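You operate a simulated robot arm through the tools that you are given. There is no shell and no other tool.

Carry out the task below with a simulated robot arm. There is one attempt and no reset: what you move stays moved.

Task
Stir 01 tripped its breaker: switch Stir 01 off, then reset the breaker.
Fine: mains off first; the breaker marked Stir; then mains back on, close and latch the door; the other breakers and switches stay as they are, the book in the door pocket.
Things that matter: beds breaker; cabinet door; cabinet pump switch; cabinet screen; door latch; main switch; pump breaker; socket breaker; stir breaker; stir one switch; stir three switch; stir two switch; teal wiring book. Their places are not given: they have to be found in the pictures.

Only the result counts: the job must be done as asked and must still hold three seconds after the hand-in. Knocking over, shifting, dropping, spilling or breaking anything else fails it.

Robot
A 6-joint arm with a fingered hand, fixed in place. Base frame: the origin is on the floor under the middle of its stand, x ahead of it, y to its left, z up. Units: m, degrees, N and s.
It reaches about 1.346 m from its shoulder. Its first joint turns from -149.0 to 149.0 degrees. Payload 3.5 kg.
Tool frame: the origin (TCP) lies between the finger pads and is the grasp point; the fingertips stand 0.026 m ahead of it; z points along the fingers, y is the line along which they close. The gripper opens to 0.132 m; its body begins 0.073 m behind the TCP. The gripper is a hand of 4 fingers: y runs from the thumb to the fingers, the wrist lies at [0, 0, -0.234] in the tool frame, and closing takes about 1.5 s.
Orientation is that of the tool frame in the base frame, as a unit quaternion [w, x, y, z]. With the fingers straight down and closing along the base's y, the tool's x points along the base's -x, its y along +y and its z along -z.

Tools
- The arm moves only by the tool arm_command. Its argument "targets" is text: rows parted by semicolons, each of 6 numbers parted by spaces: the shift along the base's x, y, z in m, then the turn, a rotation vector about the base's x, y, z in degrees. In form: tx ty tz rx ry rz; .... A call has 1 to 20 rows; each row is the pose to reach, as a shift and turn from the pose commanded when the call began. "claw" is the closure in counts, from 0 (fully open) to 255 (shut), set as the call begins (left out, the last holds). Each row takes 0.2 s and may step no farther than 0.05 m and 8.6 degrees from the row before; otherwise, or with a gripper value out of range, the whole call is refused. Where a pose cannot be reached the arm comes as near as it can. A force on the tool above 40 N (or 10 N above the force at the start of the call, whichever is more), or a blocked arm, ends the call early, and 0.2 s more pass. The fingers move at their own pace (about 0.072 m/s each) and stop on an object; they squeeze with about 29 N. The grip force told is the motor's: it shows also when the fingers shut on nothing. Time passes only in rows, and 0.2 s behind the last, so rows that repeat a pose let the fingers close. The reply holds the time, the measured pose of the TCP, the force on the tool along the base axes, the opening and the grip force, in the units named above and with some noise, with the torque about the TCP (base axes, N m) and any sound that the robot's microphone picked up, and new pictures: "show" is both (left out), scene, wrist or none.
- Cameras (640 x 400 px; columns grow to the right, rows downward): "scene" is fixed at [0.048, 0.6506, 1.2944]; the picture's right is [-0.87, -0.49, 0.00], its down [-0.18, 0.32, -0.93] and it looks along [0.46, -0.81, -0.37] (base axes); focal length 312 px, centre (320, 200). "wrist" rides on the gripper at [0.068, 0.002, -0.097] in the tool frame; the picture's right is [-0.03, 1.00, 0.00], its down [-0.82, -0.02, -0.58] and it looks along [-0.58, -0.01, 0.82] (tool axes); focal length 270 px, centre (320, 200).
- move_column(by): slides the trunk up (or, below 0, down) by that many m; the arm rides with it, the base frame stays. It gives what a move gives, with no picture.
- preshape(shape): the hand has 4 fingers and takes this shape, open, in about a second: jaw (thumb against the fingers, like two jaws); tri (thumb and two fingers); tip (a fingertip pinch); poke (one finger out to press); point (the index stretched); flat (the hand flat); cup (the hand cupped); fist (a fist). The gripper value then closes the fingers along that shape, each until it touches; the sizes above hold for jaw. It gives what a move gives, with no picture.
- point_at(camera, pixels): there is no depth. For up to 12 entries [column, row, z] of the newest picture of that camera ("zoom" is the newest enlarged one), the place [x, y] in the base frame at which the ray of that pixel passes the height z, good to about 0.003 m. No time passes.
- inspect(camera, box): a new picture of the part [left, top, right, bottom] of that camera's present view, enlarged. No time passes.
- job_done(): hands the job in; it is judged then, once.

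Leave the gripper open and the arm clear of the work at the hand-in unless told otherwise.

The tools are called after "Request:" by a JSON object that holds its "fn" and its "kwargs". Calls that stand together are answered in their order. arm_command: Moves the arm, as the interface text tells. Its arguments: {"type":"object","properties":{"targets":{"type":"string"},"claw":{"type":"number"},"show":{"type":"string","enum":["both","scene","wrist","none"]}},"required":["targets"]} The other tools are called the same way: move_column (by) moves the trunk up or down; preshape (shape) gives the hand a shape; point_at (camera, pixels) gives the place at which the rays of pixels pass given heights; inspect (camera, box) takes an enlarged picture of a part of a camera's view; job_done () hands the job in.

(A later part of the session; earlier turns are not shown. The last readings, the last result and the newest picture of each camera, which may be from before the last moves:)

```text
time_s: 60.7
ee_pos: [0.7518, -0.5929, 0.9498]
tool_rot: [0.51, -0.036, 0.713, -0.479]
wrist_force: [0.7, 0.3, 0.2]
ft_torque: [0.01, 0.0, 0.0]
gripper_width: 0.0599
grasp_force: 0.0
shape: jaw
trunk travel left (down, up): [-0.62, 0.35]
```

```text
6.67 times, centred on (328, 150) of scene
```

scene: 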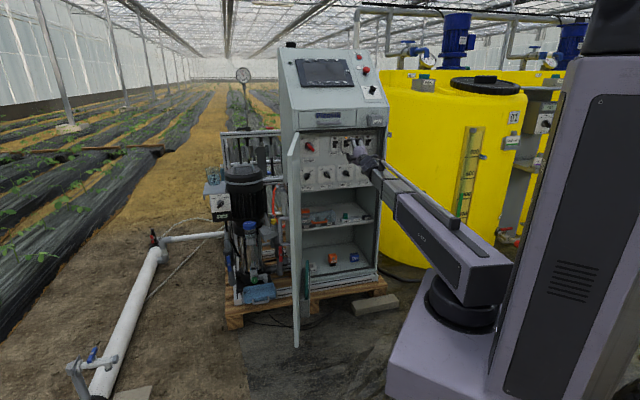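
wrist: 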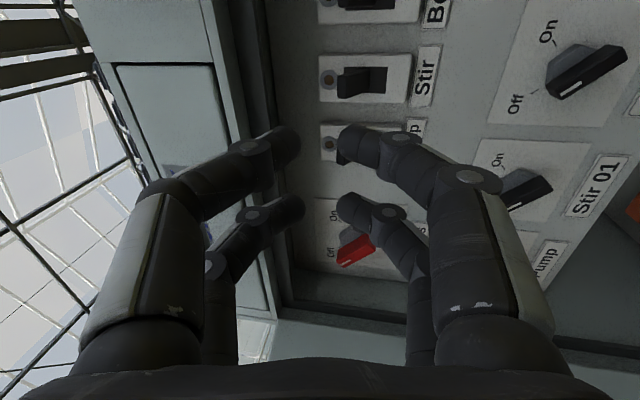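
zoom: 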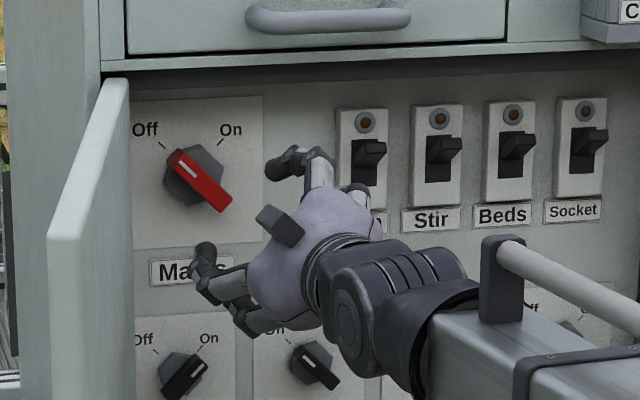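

The arm couldn't quite reach that pose (yaw is about 5° short), probably a joint limit when so far back. Closer to the panel it was reachable before, so I advance 0.07 m and check the reported pose.

Request:
{"fn": "arm_command", "kwargs": {"targets": "0.0165 -0.0165 0 0 0 0; 0.033 -0.033 0 0 0 0; 0.0495 -0.0495 0 0 0 0; 0.0495 -0.0495 0 0 0 0", "show": "wrist"}}

Request:
{"fn": "inspect", "kwargs": {"camera": "wrist", "box": [220, 60, 420, 185]}}

```text
time_s: 61.7
ee_pos: [0.8014, -0.6436, 0.9497]
tool_rot: [0.51, -0.035, 0.714, -0.479]
wrist_force: [0.0, -0.7, -1.0]
ft_torque: [0.0, 0.0, 0.02]
gripper_width: 0.0596
grasp_force: 0.1
shape: jaw
trunk travel left (down, up): [-0.62, 0.35]
```

wrist: 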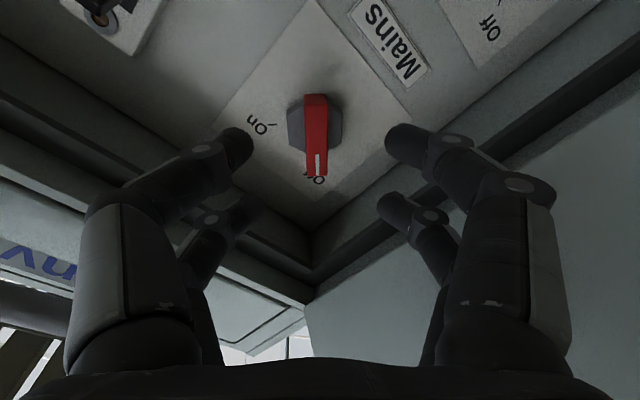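

```text
3.20 times, centred on (320, 122) of wrist
```

zoom: 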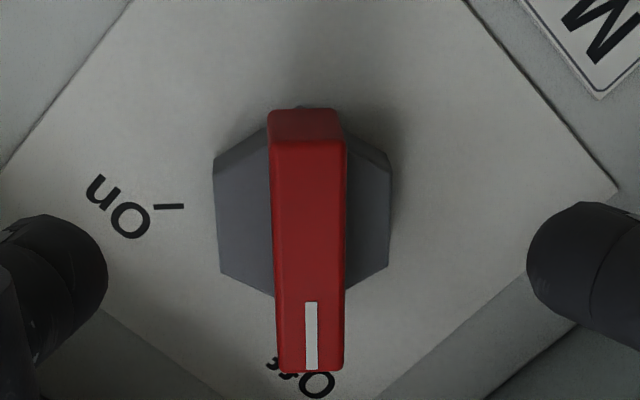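

The commanded pose was taken over as reached, so I now correct the yaw by -4.7° and shift left 9 mm, and raise 5 mm, to centre on the Mains axis.

Request:
{"fn": "arm_command", "kwargs": {"targets": "0.0033 0.0033 0 -0.32 -0.4 -2.36; 0.0066 0.0066 0 -0.64 -0.8 -4.71; 0.0066 0.0066 0 -0.64 -0.8 -4.71", "show": "none"}}

Request:
{"fn": "move_column", "kwargs": {"by": 0.005}}

Request:
{"fn": "inspect", "kwargs": {"camera": "wrist", "box": [220, 60, 420, 185]}}

```text
time_s: 62.5
ee_pos: [0.8055, -0.6379, 0.9426]
tool_rot: [0.497, -0.025, 0.723, -0.48]
wrist_force: [-0.3, 0.0, -0.5]
ft_torque: [0.01, -0.02, 0.03]
gripper_width: 0.0597
grasp_force: 0.1
shape: jaw
out of reach, approached as far as the arm can: row 1, 2, 3
trunk travel left (down, up): [-0.62, 0.35]
```

```text
time_s: 63.1
ee_pos: [0.8061, -0.6374, 0.948]
tool_rot: [0.497, -0.025, 0.723, -0.479]
wrist_force: [0.2, -0.5, -0.5]
ft_torque: [0.0, -0.02, -0.02]
gripper_width: 0.0596
grasp_force: 0.0
shape: jaw
trunk travel left (down, up): [-0.625, 0.345]
```

```text
3.20 times, centred on (320, 122) of wrist
```

zoom: 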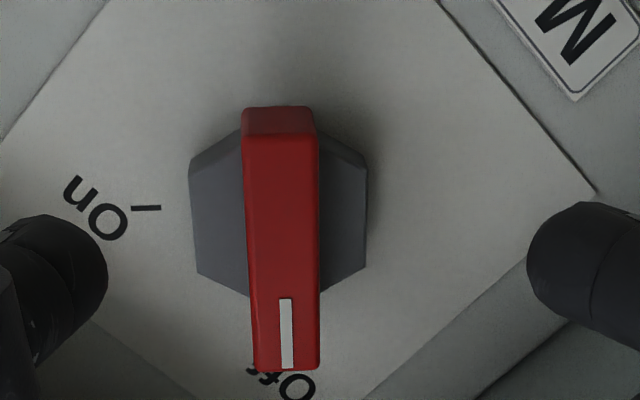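

Again out of reach: the wrist seems to be near a singular pose (hand nearly in line with the forearm). I look at the wrist in the scene view before deciding how to re-approach.

Request:
{"fn": "inspect", "kwargs": {"camera": "scene", "box": [290, 120, 450, 220]}}

Request:
{"fn": "inspect", "kwargs": {"camera": "scene", "box": [290, 60, 640, 400]}}

```text
4.00 times, centred on (370, 170) of scene
```

zoom: 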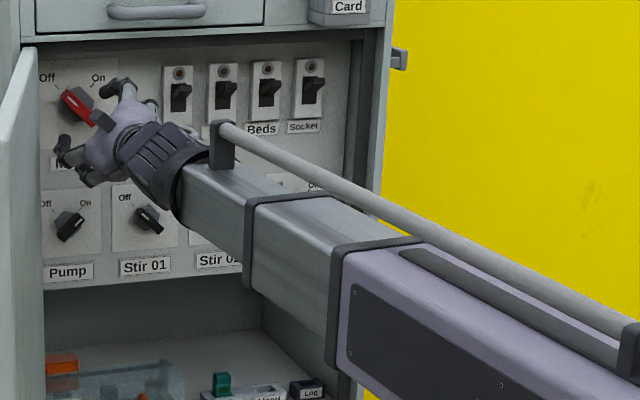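

```text
1.18 times, centred on (465, 230) of scene
```

zoom: 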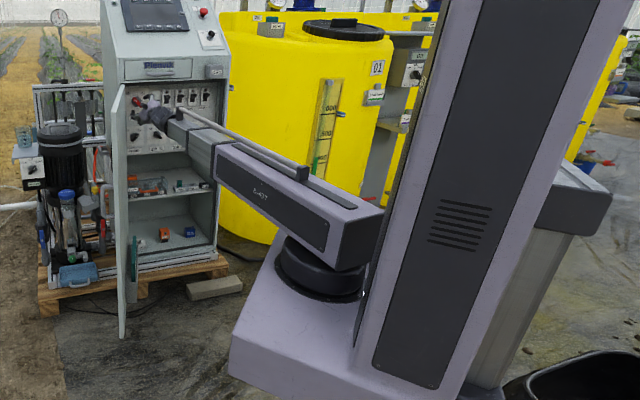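

The forearm is a telescoping boom, so at these poses the hand is almost in line with it and the wrist can flip to another branch. I zoom in on the wrist to see how its hinge stands.

Request:
{"fn": "inspect", "kwargs": {"camera": "scene", "box": [300, 130, 364, 170]}}

```text
10.00 times, centred on (332, 150) of scene
```

zoom: 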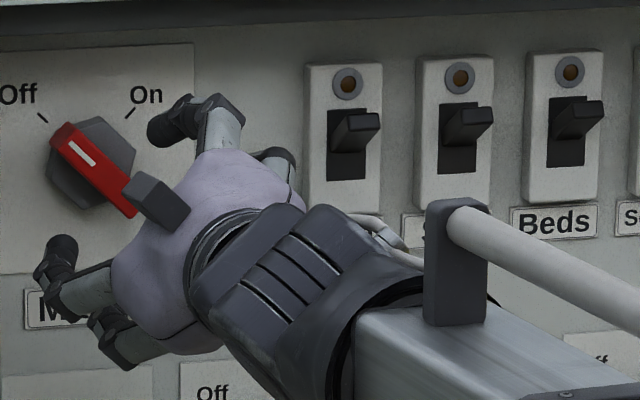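

Ribs face up-left and the cables are on the right: the wrist is on the good branch, just turning slowly near its singular pose. I repeat the orientation correction with several hold rows to let it settle.

Request:
{"fn": "arm_command", "kwargs": {"targets": "0.0003 0.0003 0.003 -0.46 -0.45 -0.77; 0.0006 0.0006 0.006 -0.91 -0.9 -1.54; 0.0009 0.0009 0.009 -1.37 -1.35 -2.3; 0.0012 0.0012 0.0117 -1.82 -1.8 -3.07; 0.0012 0.0012 0.0117 -1.82 -1.8 -3.07; 0.0012 0.0012 0.0117 -1.82 -1.8 -3.07; 0.0012 0.0012 0.0117 -1.82 -1.8 -3.07", "show": "none"}}

Request:
{"fn": "inspect", "kwargs": {"camera": "scene", "box": [300, 130, 364, 170]}}

```text
time_s: 64.7
ee_pos: [0.808, -0.6379, 0.9597]
tool_rot: [0.495, -0.007, 0.708, -0.504]
wrist_force: [0.9, 0.7, -0.3]
ft_torque: [0.0, 0.0, -0.02]
gripper_width: 0.0595
grasp_force: 0.0
shape: jaw
trunk travel left (down, up): [-0.625, 0.345]
```

```text
10.00 times, centred on (332, 150) of scene
```

zoom: 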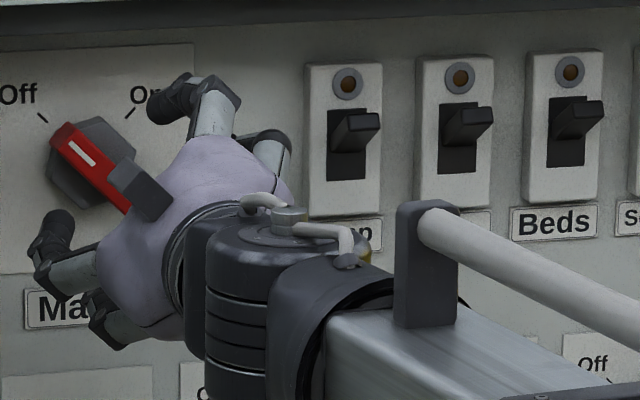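

The wrist settled in the wanted orientation (cap on top as before). Lower 5 mm to the Mains axis height and check alignment.

Request:
{"fn": "move_column", "kwargs": {"by": -0.005}}

Request:
{"fn": "inspect", "kwargs": {"camera": "wrist", "box": [220, 60, 420, 185]}}

```text
time_s: 65.2
ee_pos: [0.8073, -0.6367, 0.9546]
tool_rot: [0.495, -0.005, 0.707, -0.505]
wrist_force: [-0.4, 0.5, -0.1]
ft_torque: [0.02, -0.03, 0.01]
gripper_width: 0.0598
grasp_force: 0.0
shape: jaw
trunk travel left (down, up): [-0.62, 0.35]
```

```text
3.20 times, centred on (320, 122) of wrist
```

zoom: 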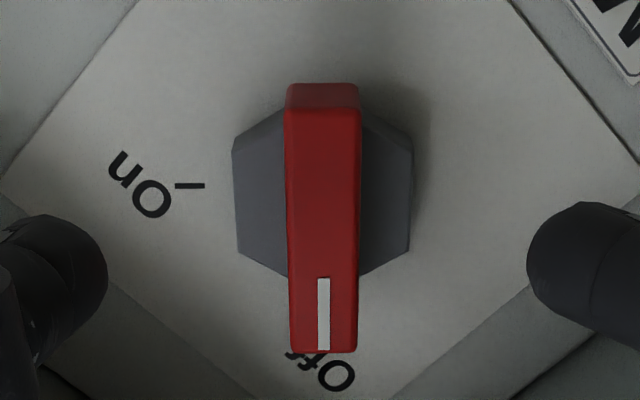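

The bar is centred and parallel (axis about 3 mm toward -x). I raise 2 mm, shift left 2 mm and advance to the grasp depth.

Request:
{"fn": "move_column", "kwargs": {"by": 0.002}}

Request:
{"fn": "arm_command", "kwargs": {"targets": "0.0127 -0.0098 0 0 0 0; 0.0255 -0.0226 0 0 0 0; 0.0382 -0.0354 0 0 0 0; 0.0488 -0.046 0 0 0 0; 0.0488 -0.046 0 0 0 0", "show": "none"}}

Request:
{"fn": "inspect", "kwargs": {"camera": "wrist", "box": [220, 100, 420, 225]}}

```text
time_s: 65.7
ee_pos: [0.8076, -0.6375, 0.9556]
tool_rot: [0.495, -0.006, 0.707, -0.505]
wrist_force: [-0.6, 0.3, -0.1]
ft_torque: [-0.02, -0.02, 0.02]
gripper_width: 0.0596
grasp_force: 0.0
shape: jaw
trunk travel left (down, up): [-0.622, 0.348]
```

```text
time_s: 66.9
ee_pos: [0.8568, -0.6846, 0.956]
tool_rot: [0.495, -0.006, 0.708, -0.504]
wrist_force: [-0.4, 0.0, -0.4]
ft_torque: [-0.01, 0.03, 0.03]
gripper_width: 0.0595
grasp_force: 0.1
shape: jaw
trunk travel left (down, up): [-0.622, 0.348]
```

```text
3.20 times, centred on (320, 162) of wrist
```

zoom: 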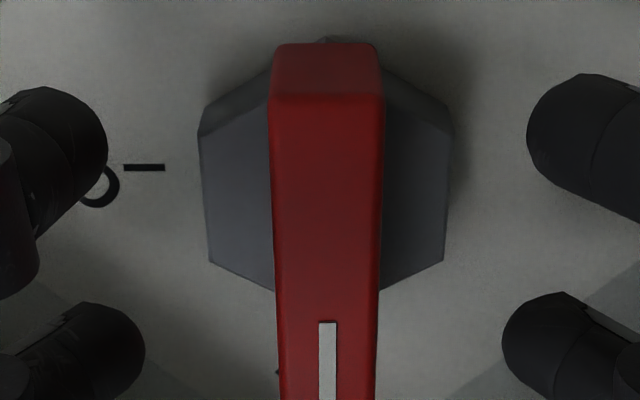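

Well centred. Close on the bar.

Request:
{"fn": "arm_command", "kwargs": {"targets": "0 0 0 0 0 0; 0 0 0 0 0 0; 0 0 0 0 0 0; 0 0 0 0 0 0; 0 0 0 0 0 0; 0 0 0 0 0 0; 0 0 0 0 0 0", "claw": 255, "show": "wrist"}}

```text
time_s: 68.5
ee_pos: [0.8556, -0.6837, 0.9559]
tool_rot: [0.495, -0.007, 0.707, -0.505]
wrist_force: [6.2, -4.7, 3.1]
ft_torque: [-0.06, -0.06, -0.02]
gripper_width: 0.0093
grasp_force: 29.0
shape: jaw
trunk travel left (down, up): [-0.622, 0.348]
```

wrist: 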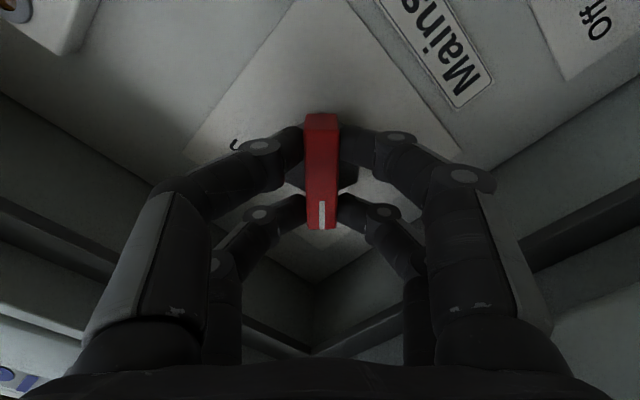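

Held firmly (width 0.009). Now twist clockwise 48° back toward On and check.

Request:
{"fn": "arm_command", "kwargs": {"targets": "0 0 0 5.657 -5.657 0; 0 0 0 11.314 -11.314 0; 0 0 0 16.97 -16.97 0; 0 0 0 22.63 -22.63 0; 0 0 0 28.28 -28.28 0; 0 0 0 33.94 -33.94 0", "show": "wrist"}}

Request:
{"fn": "inspect", "kwargs": {"camera": "scene", "box": [285, 125, 349, 165]}}

```text
time_s: 69.9
ee_pos: [0.8557, -0.6856, 0.9562]
tool_rot: [0.657, 0.282, 0.649, -0.258]
wrist_force: [7.9, -14.1, 6.5]
ft_torque: [-0.09, -0.05, -0.1]
gripper_width: 0.0094
grasp_force: 28.5
shape: jaw
trunk travel left (down, up): [-0.622, 0.348]
```

wrist: 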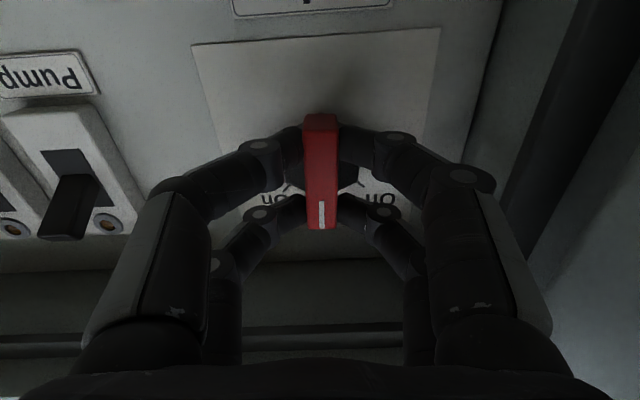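

```text
10.00 times, centred on (317, 145) of scene
```

zoom: 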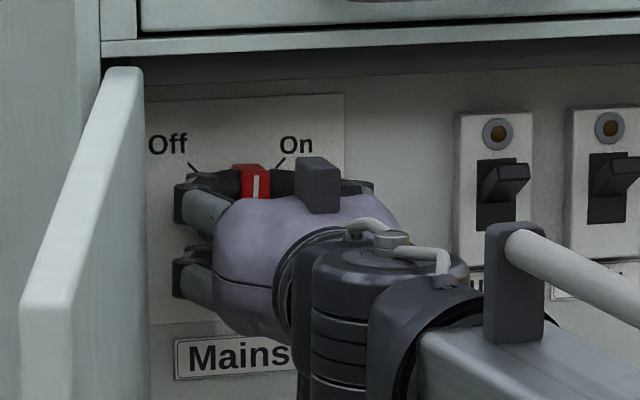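

The bar is upright again with small forces. Continue 43° to On.

Request:
{"fn": "arm_command", "kwargs": {"targets": "0 0 0 5.07 -5.07 0; 0 0 0 10.13 -10.13 0; 0 0 0 15.2 -15.2 0; 0 0 0 20.27 -20.27 0; 0 0 0 25.34 -25.34 0; 0 0 0 30.6 -30.6 0; 0 0 0 30.6 -30.6 0", "show": "wrist"}}

Request:
{"fn": "inspect", "kwargs": {"camera": "scene", "box": [285, 125, 349, 165]}}

Request:
{"fn": "inspect", "kwargs": {"camera": "scene", "box": [270, 40, 398, 120]}}

```text
time_s: 71.5
ee_pos: [0.8571, -0.684, 0.9552]
tool_rot: [0.707, 0.501, 0.499, 0.002]
wrist_force: [1.3, -15.2, -2.9]
ft_torque: [-0.06, 0.2, -0.17]
gripper_width: 0.0088
grasp_force: 29.4
shape: jaw
trunk travel left (down, up): [-0.622, 0.348]
```

wrist: 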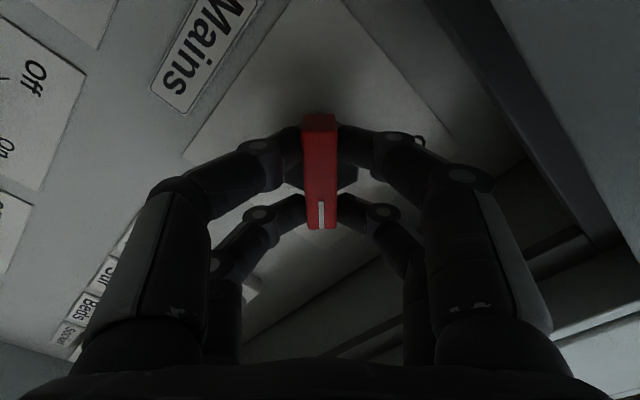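

```text
10.00 times, centred on (317, 145) of scene
```

zoom: 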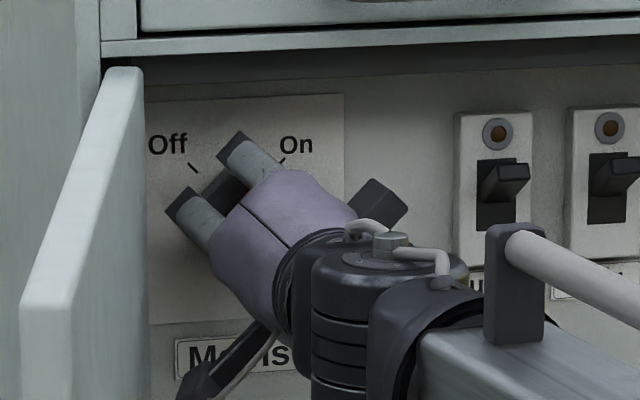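

```text
5.00 times, centred on (334, 80) of scene
```

zoom: 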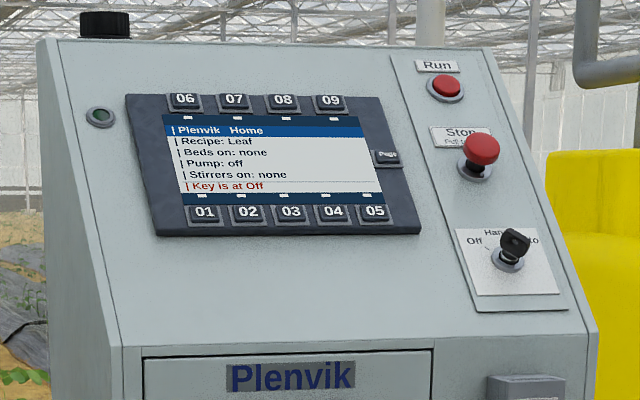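

The screen is lit again and no breaker lamp is on: Mains is on. I open and back out 0.1 m.

Request:
{"fn": "arm_command", "kwargs": {"targets": "0 0 0 0 0 0; 0 0 0 0 0 0; 0 0 0 0 0 0; 0 0 0 0 0 0; 0 0 0 0 0 0", "claw": 139, "show": "none"}}

Request:
{"fn": "arm_command", "kwargs": {"targets": "-0.0177 0.0177 0 0 0 0; -0.0354 0.0354 0 0 0 0; -0.053 0.053 0 0 0 0; -0.0707 0.0707 0 0 0 0; -0.0884 0.0884 0 0 0 0; -0.106 0.106 0 0 0 0; -0.106 0.106 0 0 0 0", "show": "both"}}

Request:
{"fn": "inspect", "kwargs": {"camera": "scene", "box": [285, 120, 413, 200]}}

```text
time_s: 72.7
ee_pos: [0.8575, -0.6832, 0.9576]
tool_rot: [0.707, 0.501, 0.5, 0.002]
wrist_force: [0.0, -0.7, -0.2]
ft_torque: [-0.03, 0.0, 0.0]
gripper_width: 0.0597
grasp_force: 0.1
shape: jaw
trunk travel left (down, up): [-0.622, 0.348]
```

```text
time_s: 74.3
ee_pos: [0.7506, -0.5758, 0.9561]
tool_rot: [0.707, 0.5, 0.5, 0.002]
wrist_force: [-0.2, 0.2, 0.8]
ft_torque: [-0.01, -0.02, 0.01]
gripper_width: 0.0595
grasp_force: 0.1
shape: jaw
trunk travel left (down, up): [-0.622, 0.348]
```

scene: 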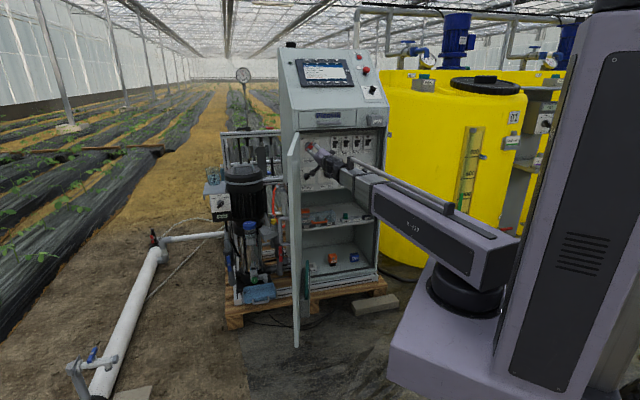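
wrist: 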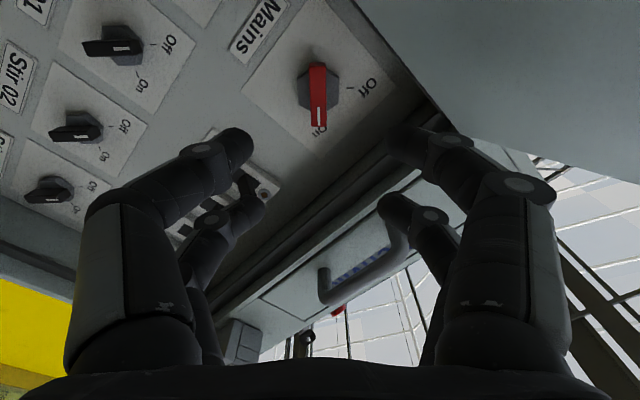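

```text
5.00 times, centred on (349, 160) of scene
```

zoom: 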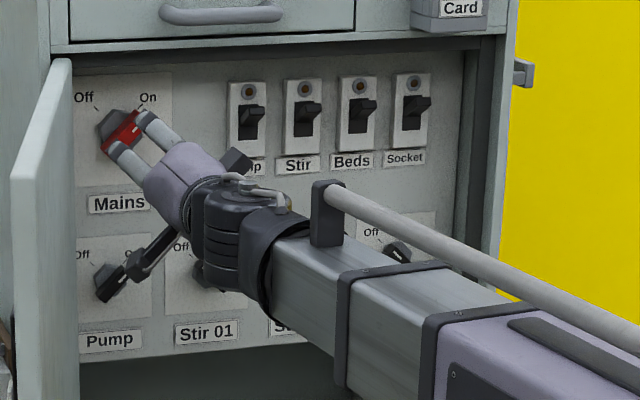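

Mains bar points to On, breakers all up, Stir 01 off. Now the latch: from the scene ray it sits on the cabinet's right side near ℓ≈-0.28, c≈1.03, z≈1.02. I swing the hand to a pitched view pose in front of it (10 rows), then raise the trunk.

Request:
{"fn": "arm_command", "kwargs": {"targets": "-0.0326 -0.023 -0.0134 -0.74 5.43 1.37; -0.0653 -0.0461 -0.0268 -1.47 10.85 2.75; -0.0979 -0.0691 -0.0402 -2.21 16.28 4.12; -0.1305 -0.0921 -0.0536 -2.94 21.7 5.5; -0.1632 -0.1152 -0.067 -3.68 27.13 6.87; -0.1958 -0.1382 -0.0804 -4.41 32.55 8.24; -0.2284 -0.1612 -0.0938 -5.15 37.98 9.62; -0.261 -0.1842 -0.1072 -5.88 43.4 10.99; -0.2937 -0.2073 -0.1206 -6.62 48.83 12.37; -0.3263 -0.2303 -0.134 -7.35 54.25 13.74; -0.3263 -0.2303 -0.134 -7.35 54.25 13.74", "show": "none"}}

Request:
{"fn": "move_column", "kwargs": {"by": 0.177}}

Request:
{"fn": "inspect", "kwargs": {"camera": "wrist", "box": [0, 0, 640, 400]}}

Request:
{"fn": "inspect", "kwargs": {"camera": "scene", "box": [270, 40, 510, 190]}}

```text
time_s: 76.7
ee_pos: [0.4228, -0.809, 0.8225]
tool_rot: [0.427, 0.34, 0.819, -0.176]
wrist_force: [0.3, 0.1, -0.1]
ft_torque: [0.0, 0.01, 0.0]
gripper_width: 0.06
grasp_force: 0.0
shape: jaw
out of reach, approached as far as the arm can: row 5, 6, 7
trunk travel left (down, up): [-0.622, 0.348]
```

```text
time_s: 78.7
ee_pos: [0.4234, -0.8081, 0.9985]
tool_rot: [0.427, 0.341, 0.819, -0.175]
wrist_force: [0.0, -0.6, -0.2]
ft_torque: [-0.02, 0.0, 0.04]
gripper_width: 0.0597
grasp_force: 0.1
shape: jaw
trunk travel left (down, up): [-0.799, 0.171]
```

```text
1.00 times, centred on (320, 200) of wrist (not enlarged: the box is as wide or as high as the picture)
```

zoom: 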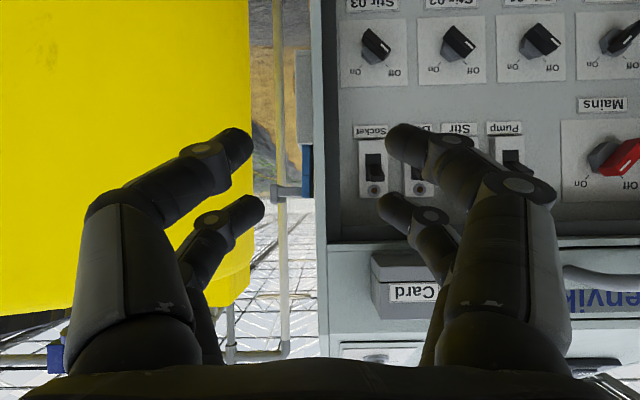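

```text
2.67 times, centred on (390, 115) of scene
```

zoom: 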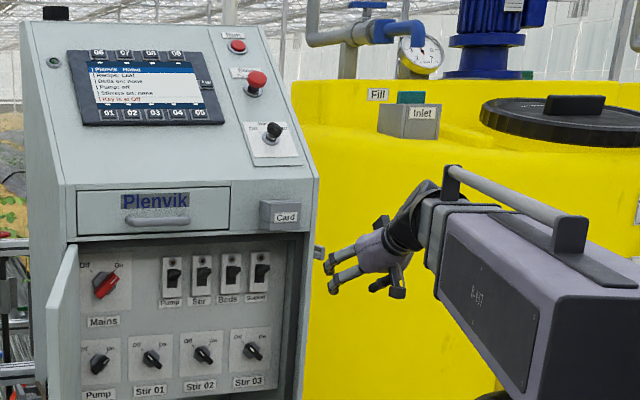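

The cabinet's right edge is at column 313; some small parts stand at (300,60-200) and the background pipe at (280,190). I zoom there.

Request:
{"fn": "inspect", "kwargs": {"camera": "wrist", "box": [240, 130, 400, 230]}}

Request:
{"fn": "inspect", "kwargs": {"camera": "scene", "box": [370, 115, 418, 145]}}

```text
4.00 times, centred on (320, 180) of wrist
```

zoom: 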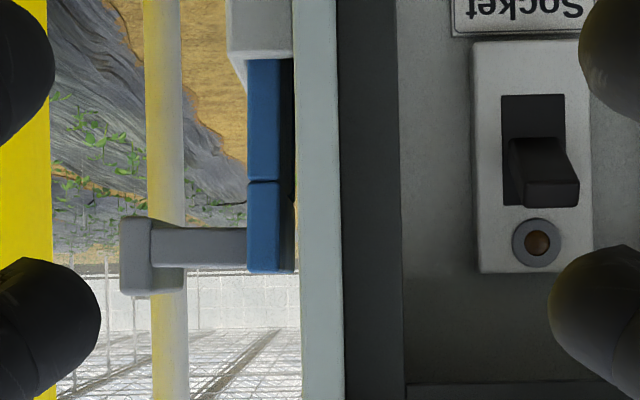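

```text
13.33 times, centred on (394, 130) of scene
```

zoom: 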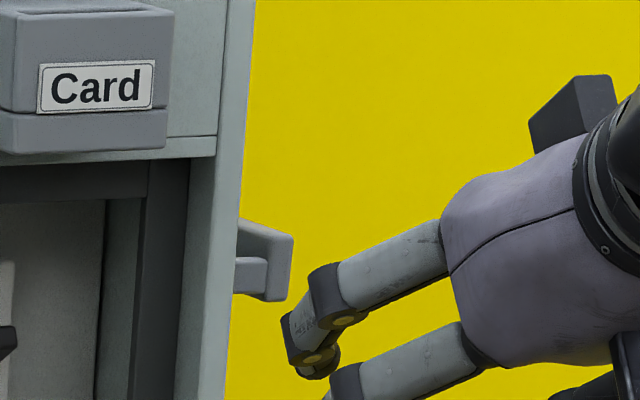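

The latch consists of a T-shaped handle standing out from the right side wall, with a blue and grey body. I want an oblique look at it: I yaw the hand +45° and shift so the camera looks along +x at the cabinet's right front corner.

Request:
{"fn": "arm_command", "kwargs": {"targets": "-0.0088 -0.0203 0 0 0 7.5; -0.0177 -0.0407 0 0 0 15; -0.0265 -0.061 0 0 0 22.5; -0.0353 -0.0813 0 0 0 30; -0.0442 -0.1017 0 0 0 37.5; -0.053 -0.122 0 0 0 45; -0.053 -0.122 0 0 0 45", "show": "both"}}

Request:
{"fn": "inspect", "kwargs": {"camera": "wrist", "box": [240, 80, 480, 230]}}

```text
time_s: 80.3
ee_pos: [0.3813, -0.9263, 0.9982]
tool_rot: [0.458, 0.018, 0.888, 0.01]
wrist_force: [0.1, 0.5, -0.1]
ft_torque: [0.01, 0.02, 0.01]
gripper_width: 0.0597
grasp_force: 0.1
shape: jaw
out of reach, approached as far as the arm can: row 6, 7
trunk travel left (down, up): [-0.799, 0.171]
```

scene: 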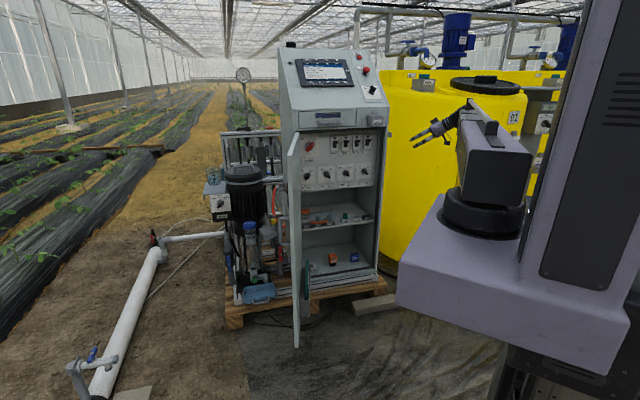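
wrist: 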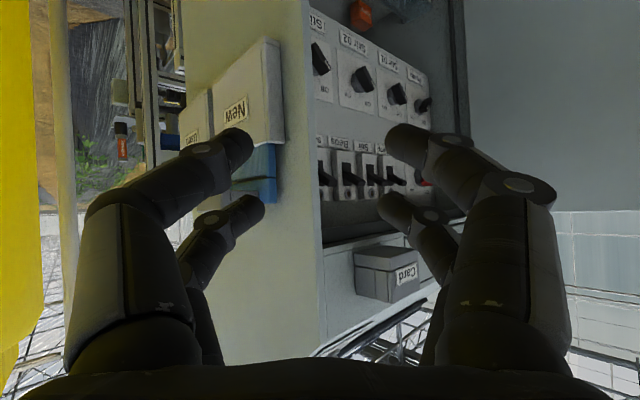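

```text
2.67 times, centred on (360, 155) of wrist
```

zoom: 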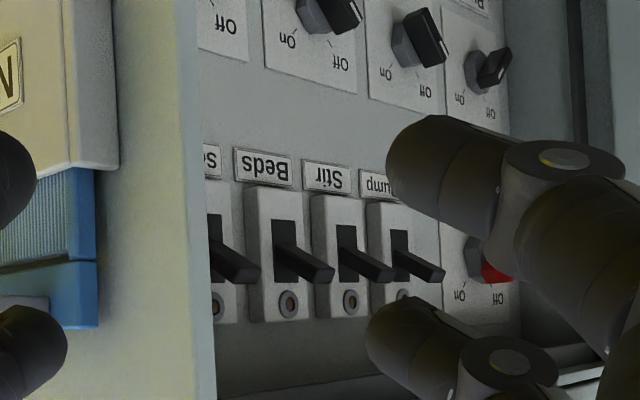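

I zoom on the side-wall box ("New") and what lies behind the fingers.

Request:
{"fn": "inspect", "kwargs": {"camera": "wrist", "box": [140, 20, 340, 145]}}

Request:
{"fn": "inspect", "kwargs": {"camera": "wrist", "box": [120, 130, 360, 280]}}

```text
3.20 times, centred on (240, 82) of wrist
```

zoom: 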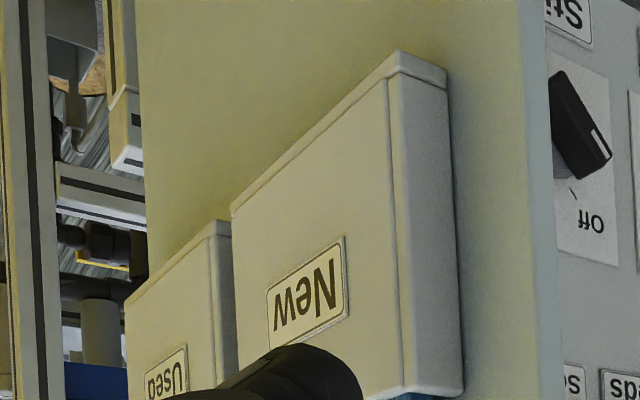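

```text
2.67 times, centred on (240, 205) of wrist
```

zoom: 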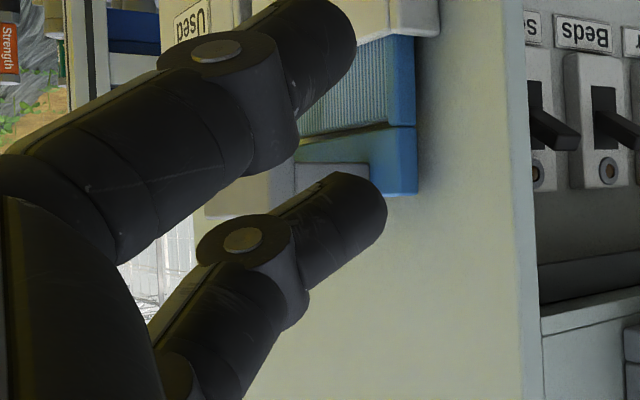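

The side wall holds two card pockets, "New" (blue pads) and "Used"; the T-shaped part lies behind the fingers. I turn back 19° and shift so that the T part is in the gap between the fingers.

Request:
{"fn": "arm_command", "kwargs": {"targets": "-0.006 -0.0127 0 -0.65 -0.02 -6.37; -0.012 -0.0253 0 -1.31 -0.04 -12.73; -0.018 -0.038 0 -1.96 -0.06 -19.1; -0.018 -0.038 0 -1.96 -0.06 -19.1", "claw": 60, "show": "wrist"}}

Request:
{"fn": "inspect", "kwargs": {"camera": "wrist", "box": [220, 120, 420, 245]}}

```text
time_s: 81.3
ee_pos: [0.3636, -0.9653, 0.9996]
tool_rot: [0.455, 0.142, 0.874, -0.091]
wrist_force: [-0.3, -0.2, -0.3]
ft_torque: [0.01, 0.02, 0.02]
gripper_width: 0.1007
grasp_force: 0.1
shape: jaw
trunk travel left (down, up): [-0.799, 0.171]
```

wrist: 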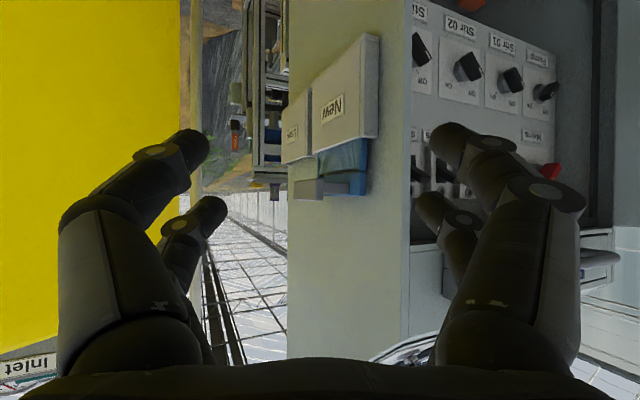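

```text
3.20 times, centred on (320, 182) of wrist
```

zoom: 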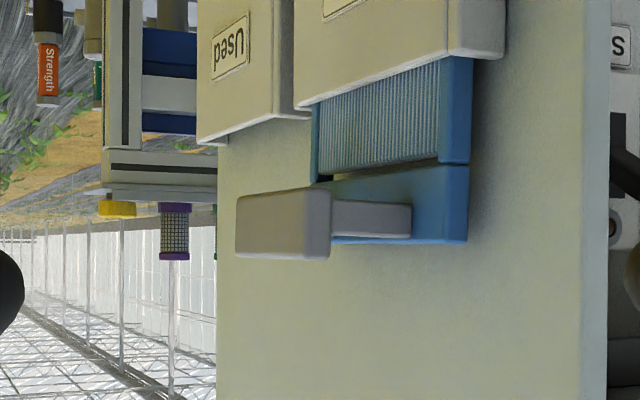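

That T is just the grip of a blue filter pad in the "New" pocket, not the latch; I leave it alone. The latch must be on the door itself, so I'll swing the door and look at its outer face. First I raise the trunk 0.168 m and bring the hand to a fingers-down pose in front of the robot, yawed to match the door (door runs about yaw 120°).

Request:
{"fn": "move_column", "kwargs": {"by": 0.168}}

Request:
{"fn": "arm_command", "kwargs": {"targets": "0.0072 0.0429 -0.0083 3.1 3.54 -3.16; 0.0144 0.0859 -0.0167 6.19 7.08 -6.33; 0.0216 0.1288 -0.025 9.29 10.63 -9.49; 0.0288 0.1718 -0.0333 12.39 14.17 -12.65; 0.036 0.2147 -0.0417 15.48 17.71 -15.81; 0.0432 0.2577 -0.05 18.58 21.25 -18.98; 0.0504 0.3006 -0.0583 21.68 24.79 -22.14; 0.0576 0.3435 -0.0667 24.77 28.33 -25.3; 0.0648 0.3865 -0.075 27.87 31.88 -28.46; 0.072 0.4294 -0.0833 30.97 35.42 -31.63; 0.0792 0.4724 -0.0917 34.06 38.96 -34.79; 0.0864 0.5153 -0.1 37.16 42.5 -37.95; 0.0864 0.5153 -0.1 37.16 42.5 -37.95", "claw": 0, "show": "both"}}

```text
time_s: 83.2
ee_pos: [0.3648, -0.964, 1.1692]
tool_rot: [0.456, 0.141, 0.874, -0.091]
wrist_force: [0.4, -0.3, 0.3]
ft_torque: [0.0, -0.01, -0.01]
gripper_width: 0.1011
grasp_force: 0.1
shape: jaw
trunk travel left (down, up): [-0.967, 0.003]
```

```text
time_s: 86.0
ee_pos: [0.4514, -0.449, 1.0675]
tool_rot: [0.001, 0.498, 0.867, 0.0]
wrist_force: [0.0, 0.2, 0.2]
ft_torque: [-0.04, -0.02, -0.01]
gripper_width: 0.1318
grasp_force: 0.2
shape: jaw
out of reach, approached as far as the arm can: row 1, 2, 3, 4, 5, 6, 7, 8, 9, 10, 11
trunk travel left (down, up): [-0.967, 0.003]
```

scene: 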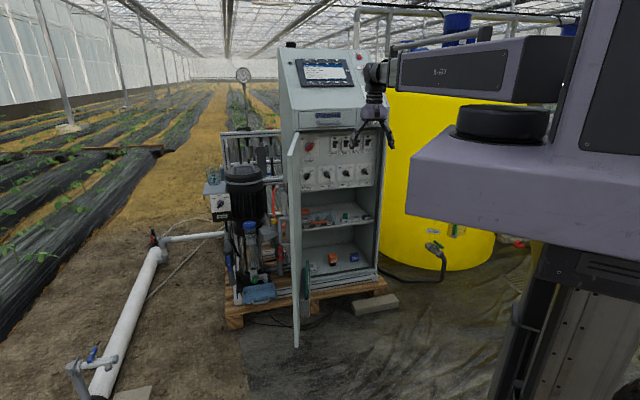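
wrist: 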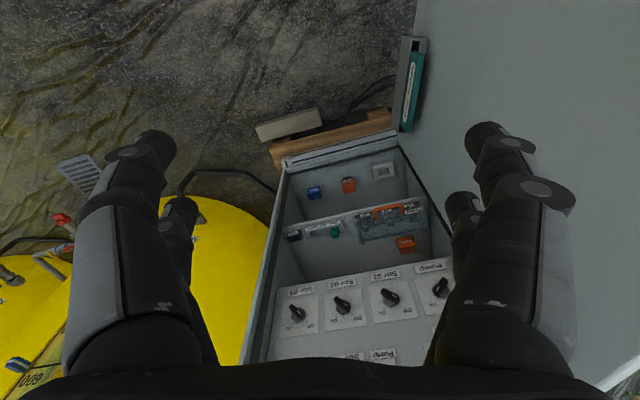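

The hand points down, matching the door's direction. I now go around the door's free edge (about (0.64,-0.19)) to a spot just beyond it, in line with the door, with the fingers wide open.

Request:
{"fn": "arm_command", "kwargs": {"targets": "0.0097 0.0438 0 0 0 0; 0.0194 0.0876 0 0 0 0; 0.0292 0.1314 0 0 0 0; 0.0389 0.1752 0 0 0 0; 0.0486 0.219 0 0 0 0; 0.0586 0.2557 0 0 0 0; 0.0686 0.2923 0 0 0 0; 0.0786 0.329 0 0 0 0; 0.1126 0.33 0 0 0 0; 0.1466 0.331 0 0 0 0; 0.1466 0.331 0 0 0 0", "show": "both"}}

Request:
{"fn": "inspect", "kwargs": {"camera": "scene", "box": [230, 60, 390, 160]}}

```text
time_s: 88.4
ee_pos: [0.5968, -0.1176, 1.0664]
tool_rot: [0.001, 0.497, 0.868, 0.001]
wrist_force: [0.2, 0.5, 0.1]
ft_torque: [-0.01, -0.02, 0.02]
gripper_width: 0.1318
grasp_force: 0.1
shape: jaw
trunk travel left (down, up): [-0.967, 0.003]
```

scene: 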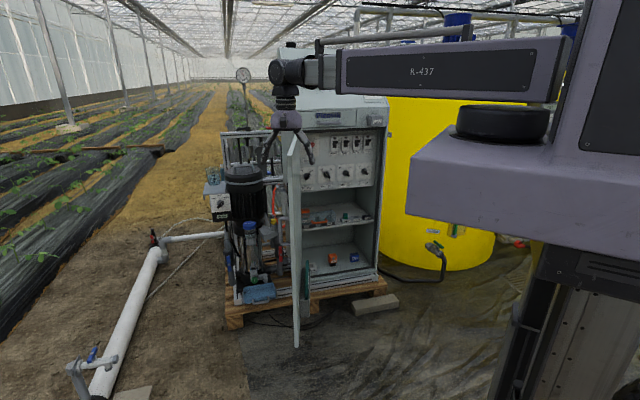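
wrist: 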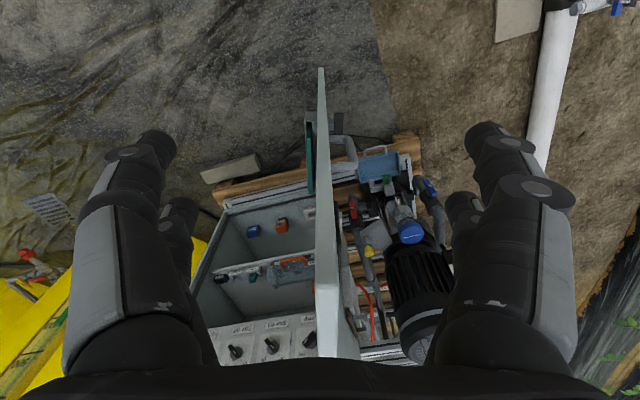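

```text
4.00 times, centred on (310, 110) of scene
```

zoom: 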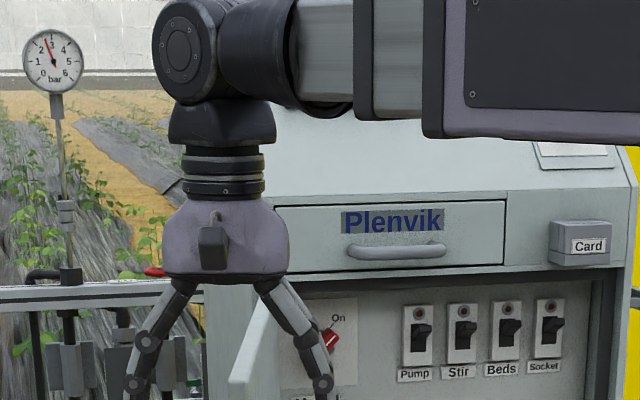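

The door is edge-on in the middle of the wrist view, well between the fingers. I see something on its outer side near (358,322) and (345,145). Zooming in to look for the latch.

Request:
{"fn": "inspect", "kwargs": {"camera": "wrist", "box": [290, 60, 450, 160]}}

Request:
{"fn": "inspect", "kwargs": {"camera": "wrist", "box": [290, 160, 450, 260]}}

Request:
{"fn": "inspect", "kwargs": {"camera": "wrist", "box": [290, 260, 450, 360]}}

```text
4.00 times, centred on (370, 110) of wrist
```

zoom: 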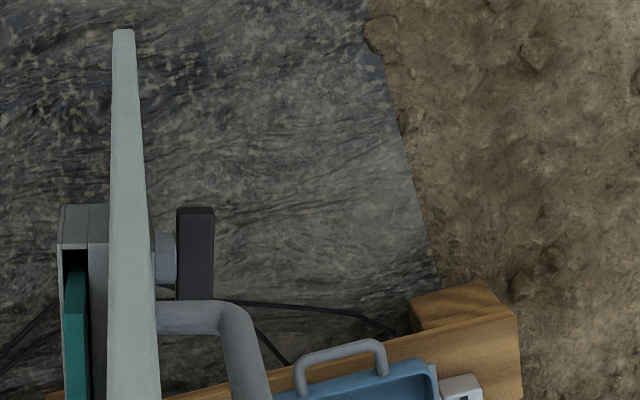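

```text
4.00 times, centred on (370, 210) of wrist
```

zoom: 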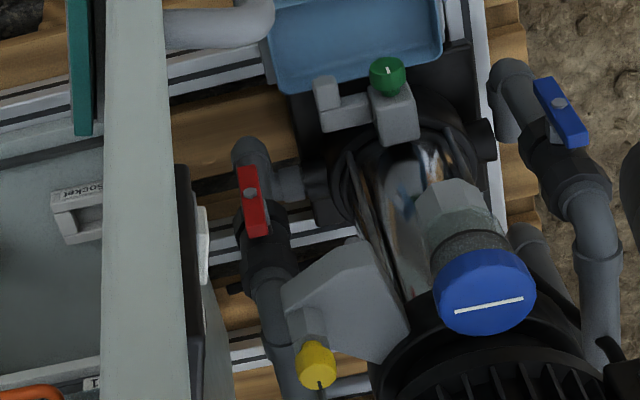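

```text
4.00 times, centred on (370, 310) of wrist
```

zoom: 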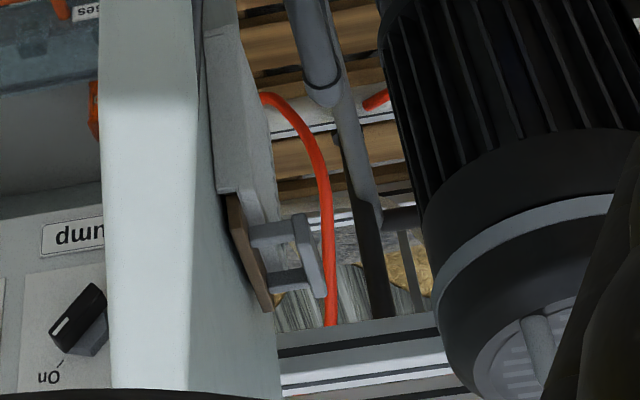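

On the door's outer face I see a D-shaped pull handle and, near the free edge, a black bar on a grey boss: a rotary latch (around z≈0.6). For now I slide the open fingers over the door's top edge by 0.15 m (staying near the top, above handle and latch), then lower 0.04 m.

Request:
{"fn": "arm_command", "kwargs": {"targets": "0.02 -0.0318 0 0 0 0; 0.04 -0.0635 0 0 0 0; 0.06 -0.0953 0 0 0 0; 0.08 -0.127 0 0 0 0; 0.08 -0.127 0 0 0 0", "show": "wrist"}}

Request:
{"fn": "inspect", "kwargs": {"camera": "scene", "box": [250, 80, 370, 155]}}

```text
time_s: 89.6
ee_pos: [0.6754, -0.2455, 1.0679]
tool_rot: [0.001, 0.497, 0.868, 0.001]
wrist_force: [-0.3, 1.1, 0.1]
ft_torque: [-0.01, 0.0, 0.01]
gripper_width: 0.1319
grasp_force: 0.0
shape: jaw
trunk travel left (down, up): [-0.967, 0.003]
```

wrist: 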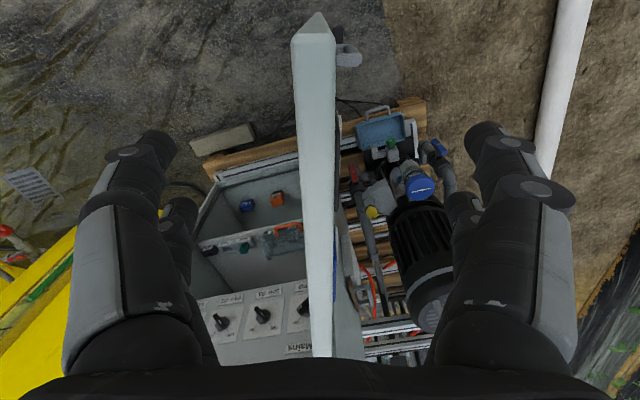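

```text
5.33 times, centred on (310, 118) of scene
```

zoom: 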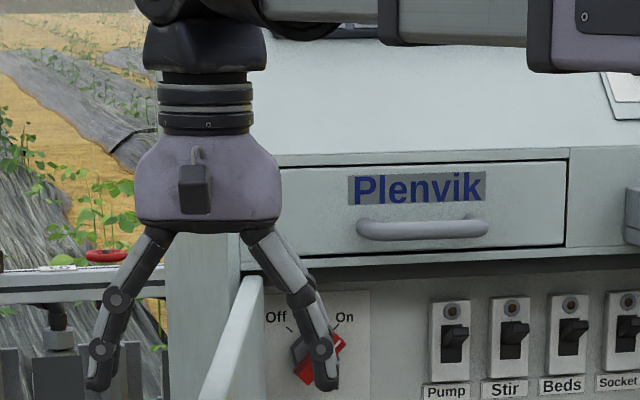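

The door's top edge now lies between the fingers, about 0.06 m in from its free corner. I lower 0.045 m and narrow the fingers loosely (0.055).

Request:
{"fn": "move_column", "kwargs": {"by": -0.045}}

Request:
{"fn": "arm_command", "kwargs": {"targets": "0 0 0 0 0 0; 0 0 0 0 0 0; 0 0 0 0 0 0; 0 0 0 0 0 0; 0 0 0 0 0 0", "claw": 150, "show": "wrist"}}

```text
time_s: 90.5
ee_pos: [0.6766, -0.2435, 1.0214]
tool_rot: [0.001, 0.497, 0.868, 0.001]
wrist_force: [-0.1, 0.2, -0.6]
ft_torque: [0.02, 0.01, 0.0]
gripper_width: 0.1318
grasp_force: 0.1
shape: jaw
trunk travel left (down, up): [-0.922, 0.048]
```

```text
time_s: 91.7
ee_pos: [0.6751, -0.2452, 1.0228]
tool_rot: [0.001, 0.497, 0.868, 0.001]
wrist_force: [0.4, -0.1, -0.7]
ft_torque: [0.0, 0.03, 0.0]
gripper_width: 0.0549
grasp_force: 0.0
shape: jaw
trunk travel left (down, up): [-0.922, 0.048]
```

wrist: 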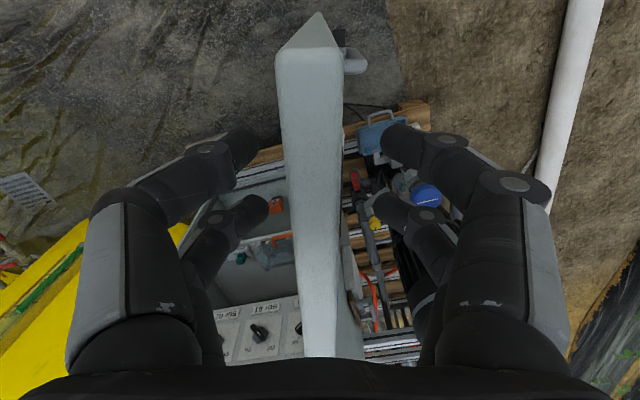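

The fingers stand on both sides of the door top. Now I swing the first 21° along the closing arc about the hinge.

Request:
{"fn": "arm_command", "kwargs": {"targets": "-0.0205 -0.0139 0 0 0 3.5; -0.0409 -0.0277 0 0 0 7; -0.0596 -0.0439 0 0 0 10.5; -0.0782 -0.0601 0 0 0 14; -0.0947 -0.0785 0 0 0 17.5; -0.1112 -0.0968 0 0 0 21; -0.1112 -0.0968 0 0 0 21", "show": "both"}}

```text
time_s: 93.3
ee_pos: [0.5647, -0.3419, 1.0233]
tool_rot: [0.0, 0.33, 0.944, 0.001]
wrist_force: [-0.4, -0.6, -0.2]
ft_torque: [-0.01, 0.01, -0.04]
gripper_width: 0.0549
grasp_force: 0.0
shape: jaw
trunk travel left (down, up): [-0.922, 0.048]
```

scene: 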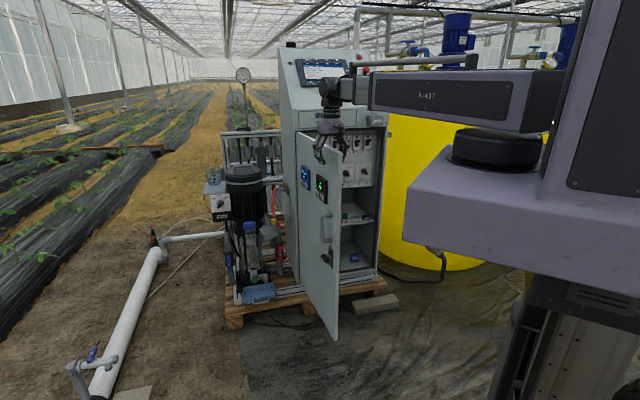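
wrist: 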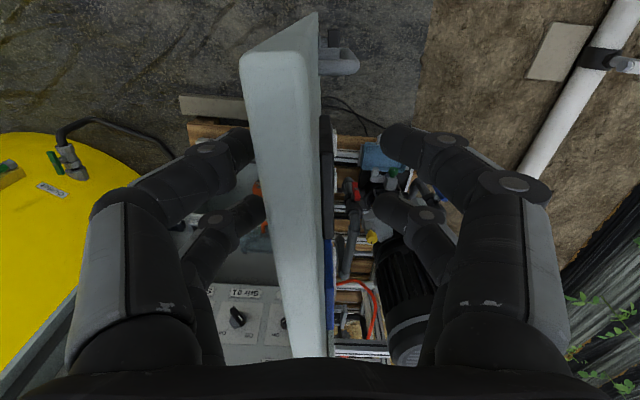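

The door swings nicely and its outer face is now visible in the scene. I zoom in on it.

Request:
{"fn": "inspect", "kwargs": {"camera": "scene", "box": [270, 150, 398, 230]}}

Request:
{"fn": "inspect", "kwargs": {"camera": "scene", "box": [290, 205, 370, 255]}}

```text
5.00 times, centred on (334, 190) of scene
```

zoom: 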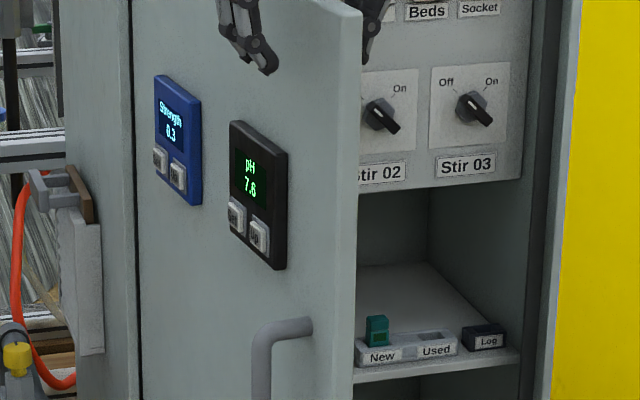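

```text
8.00 times, centred on (330, 230) of scene
```

zoom: 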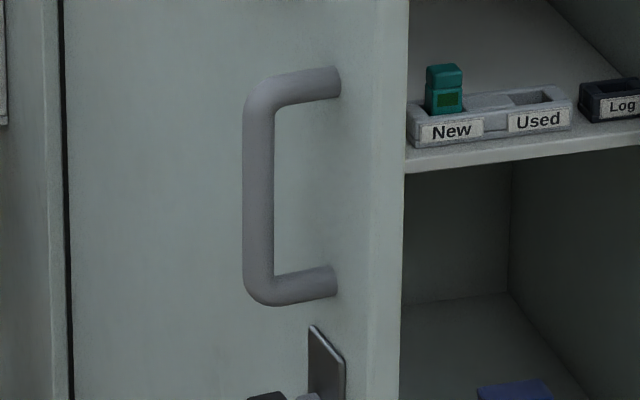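

Two meters with buttons (to be avoided), a vertical D-handle near the free edge and the latch just below it. Zoom on the latch.

Request:
{"fn": "inspect", "kwargs": {"camera": "scene", "box": [300, 235, 364, 275]}}

Request:
{"fn": "inspect", "kwargs": {"camera": "scene", "box": [340, 200, 404, 300]}}

```text
10.00 times, centred on (332, 255) of scene
```

zoom: 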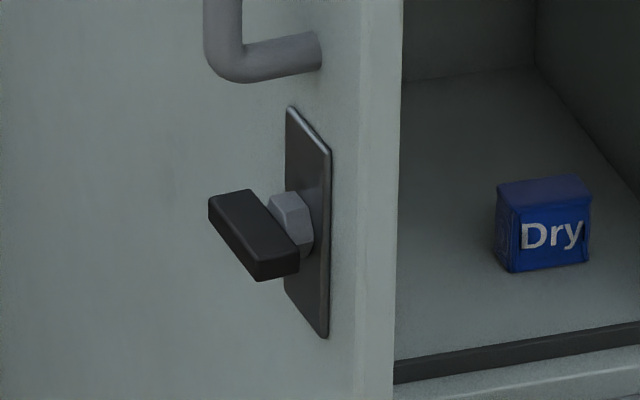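

```text
4.00 times, centred on (372, 250) of scene
```

zoom: 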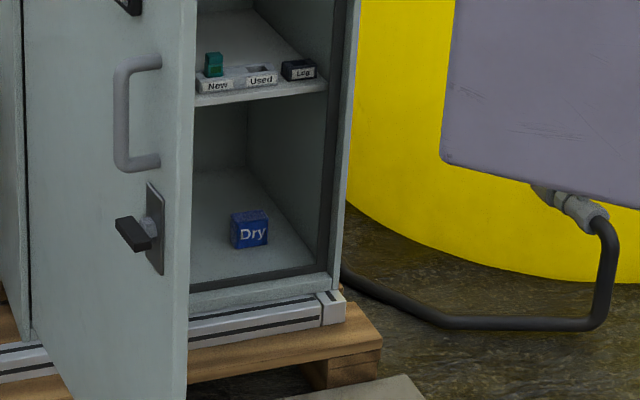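

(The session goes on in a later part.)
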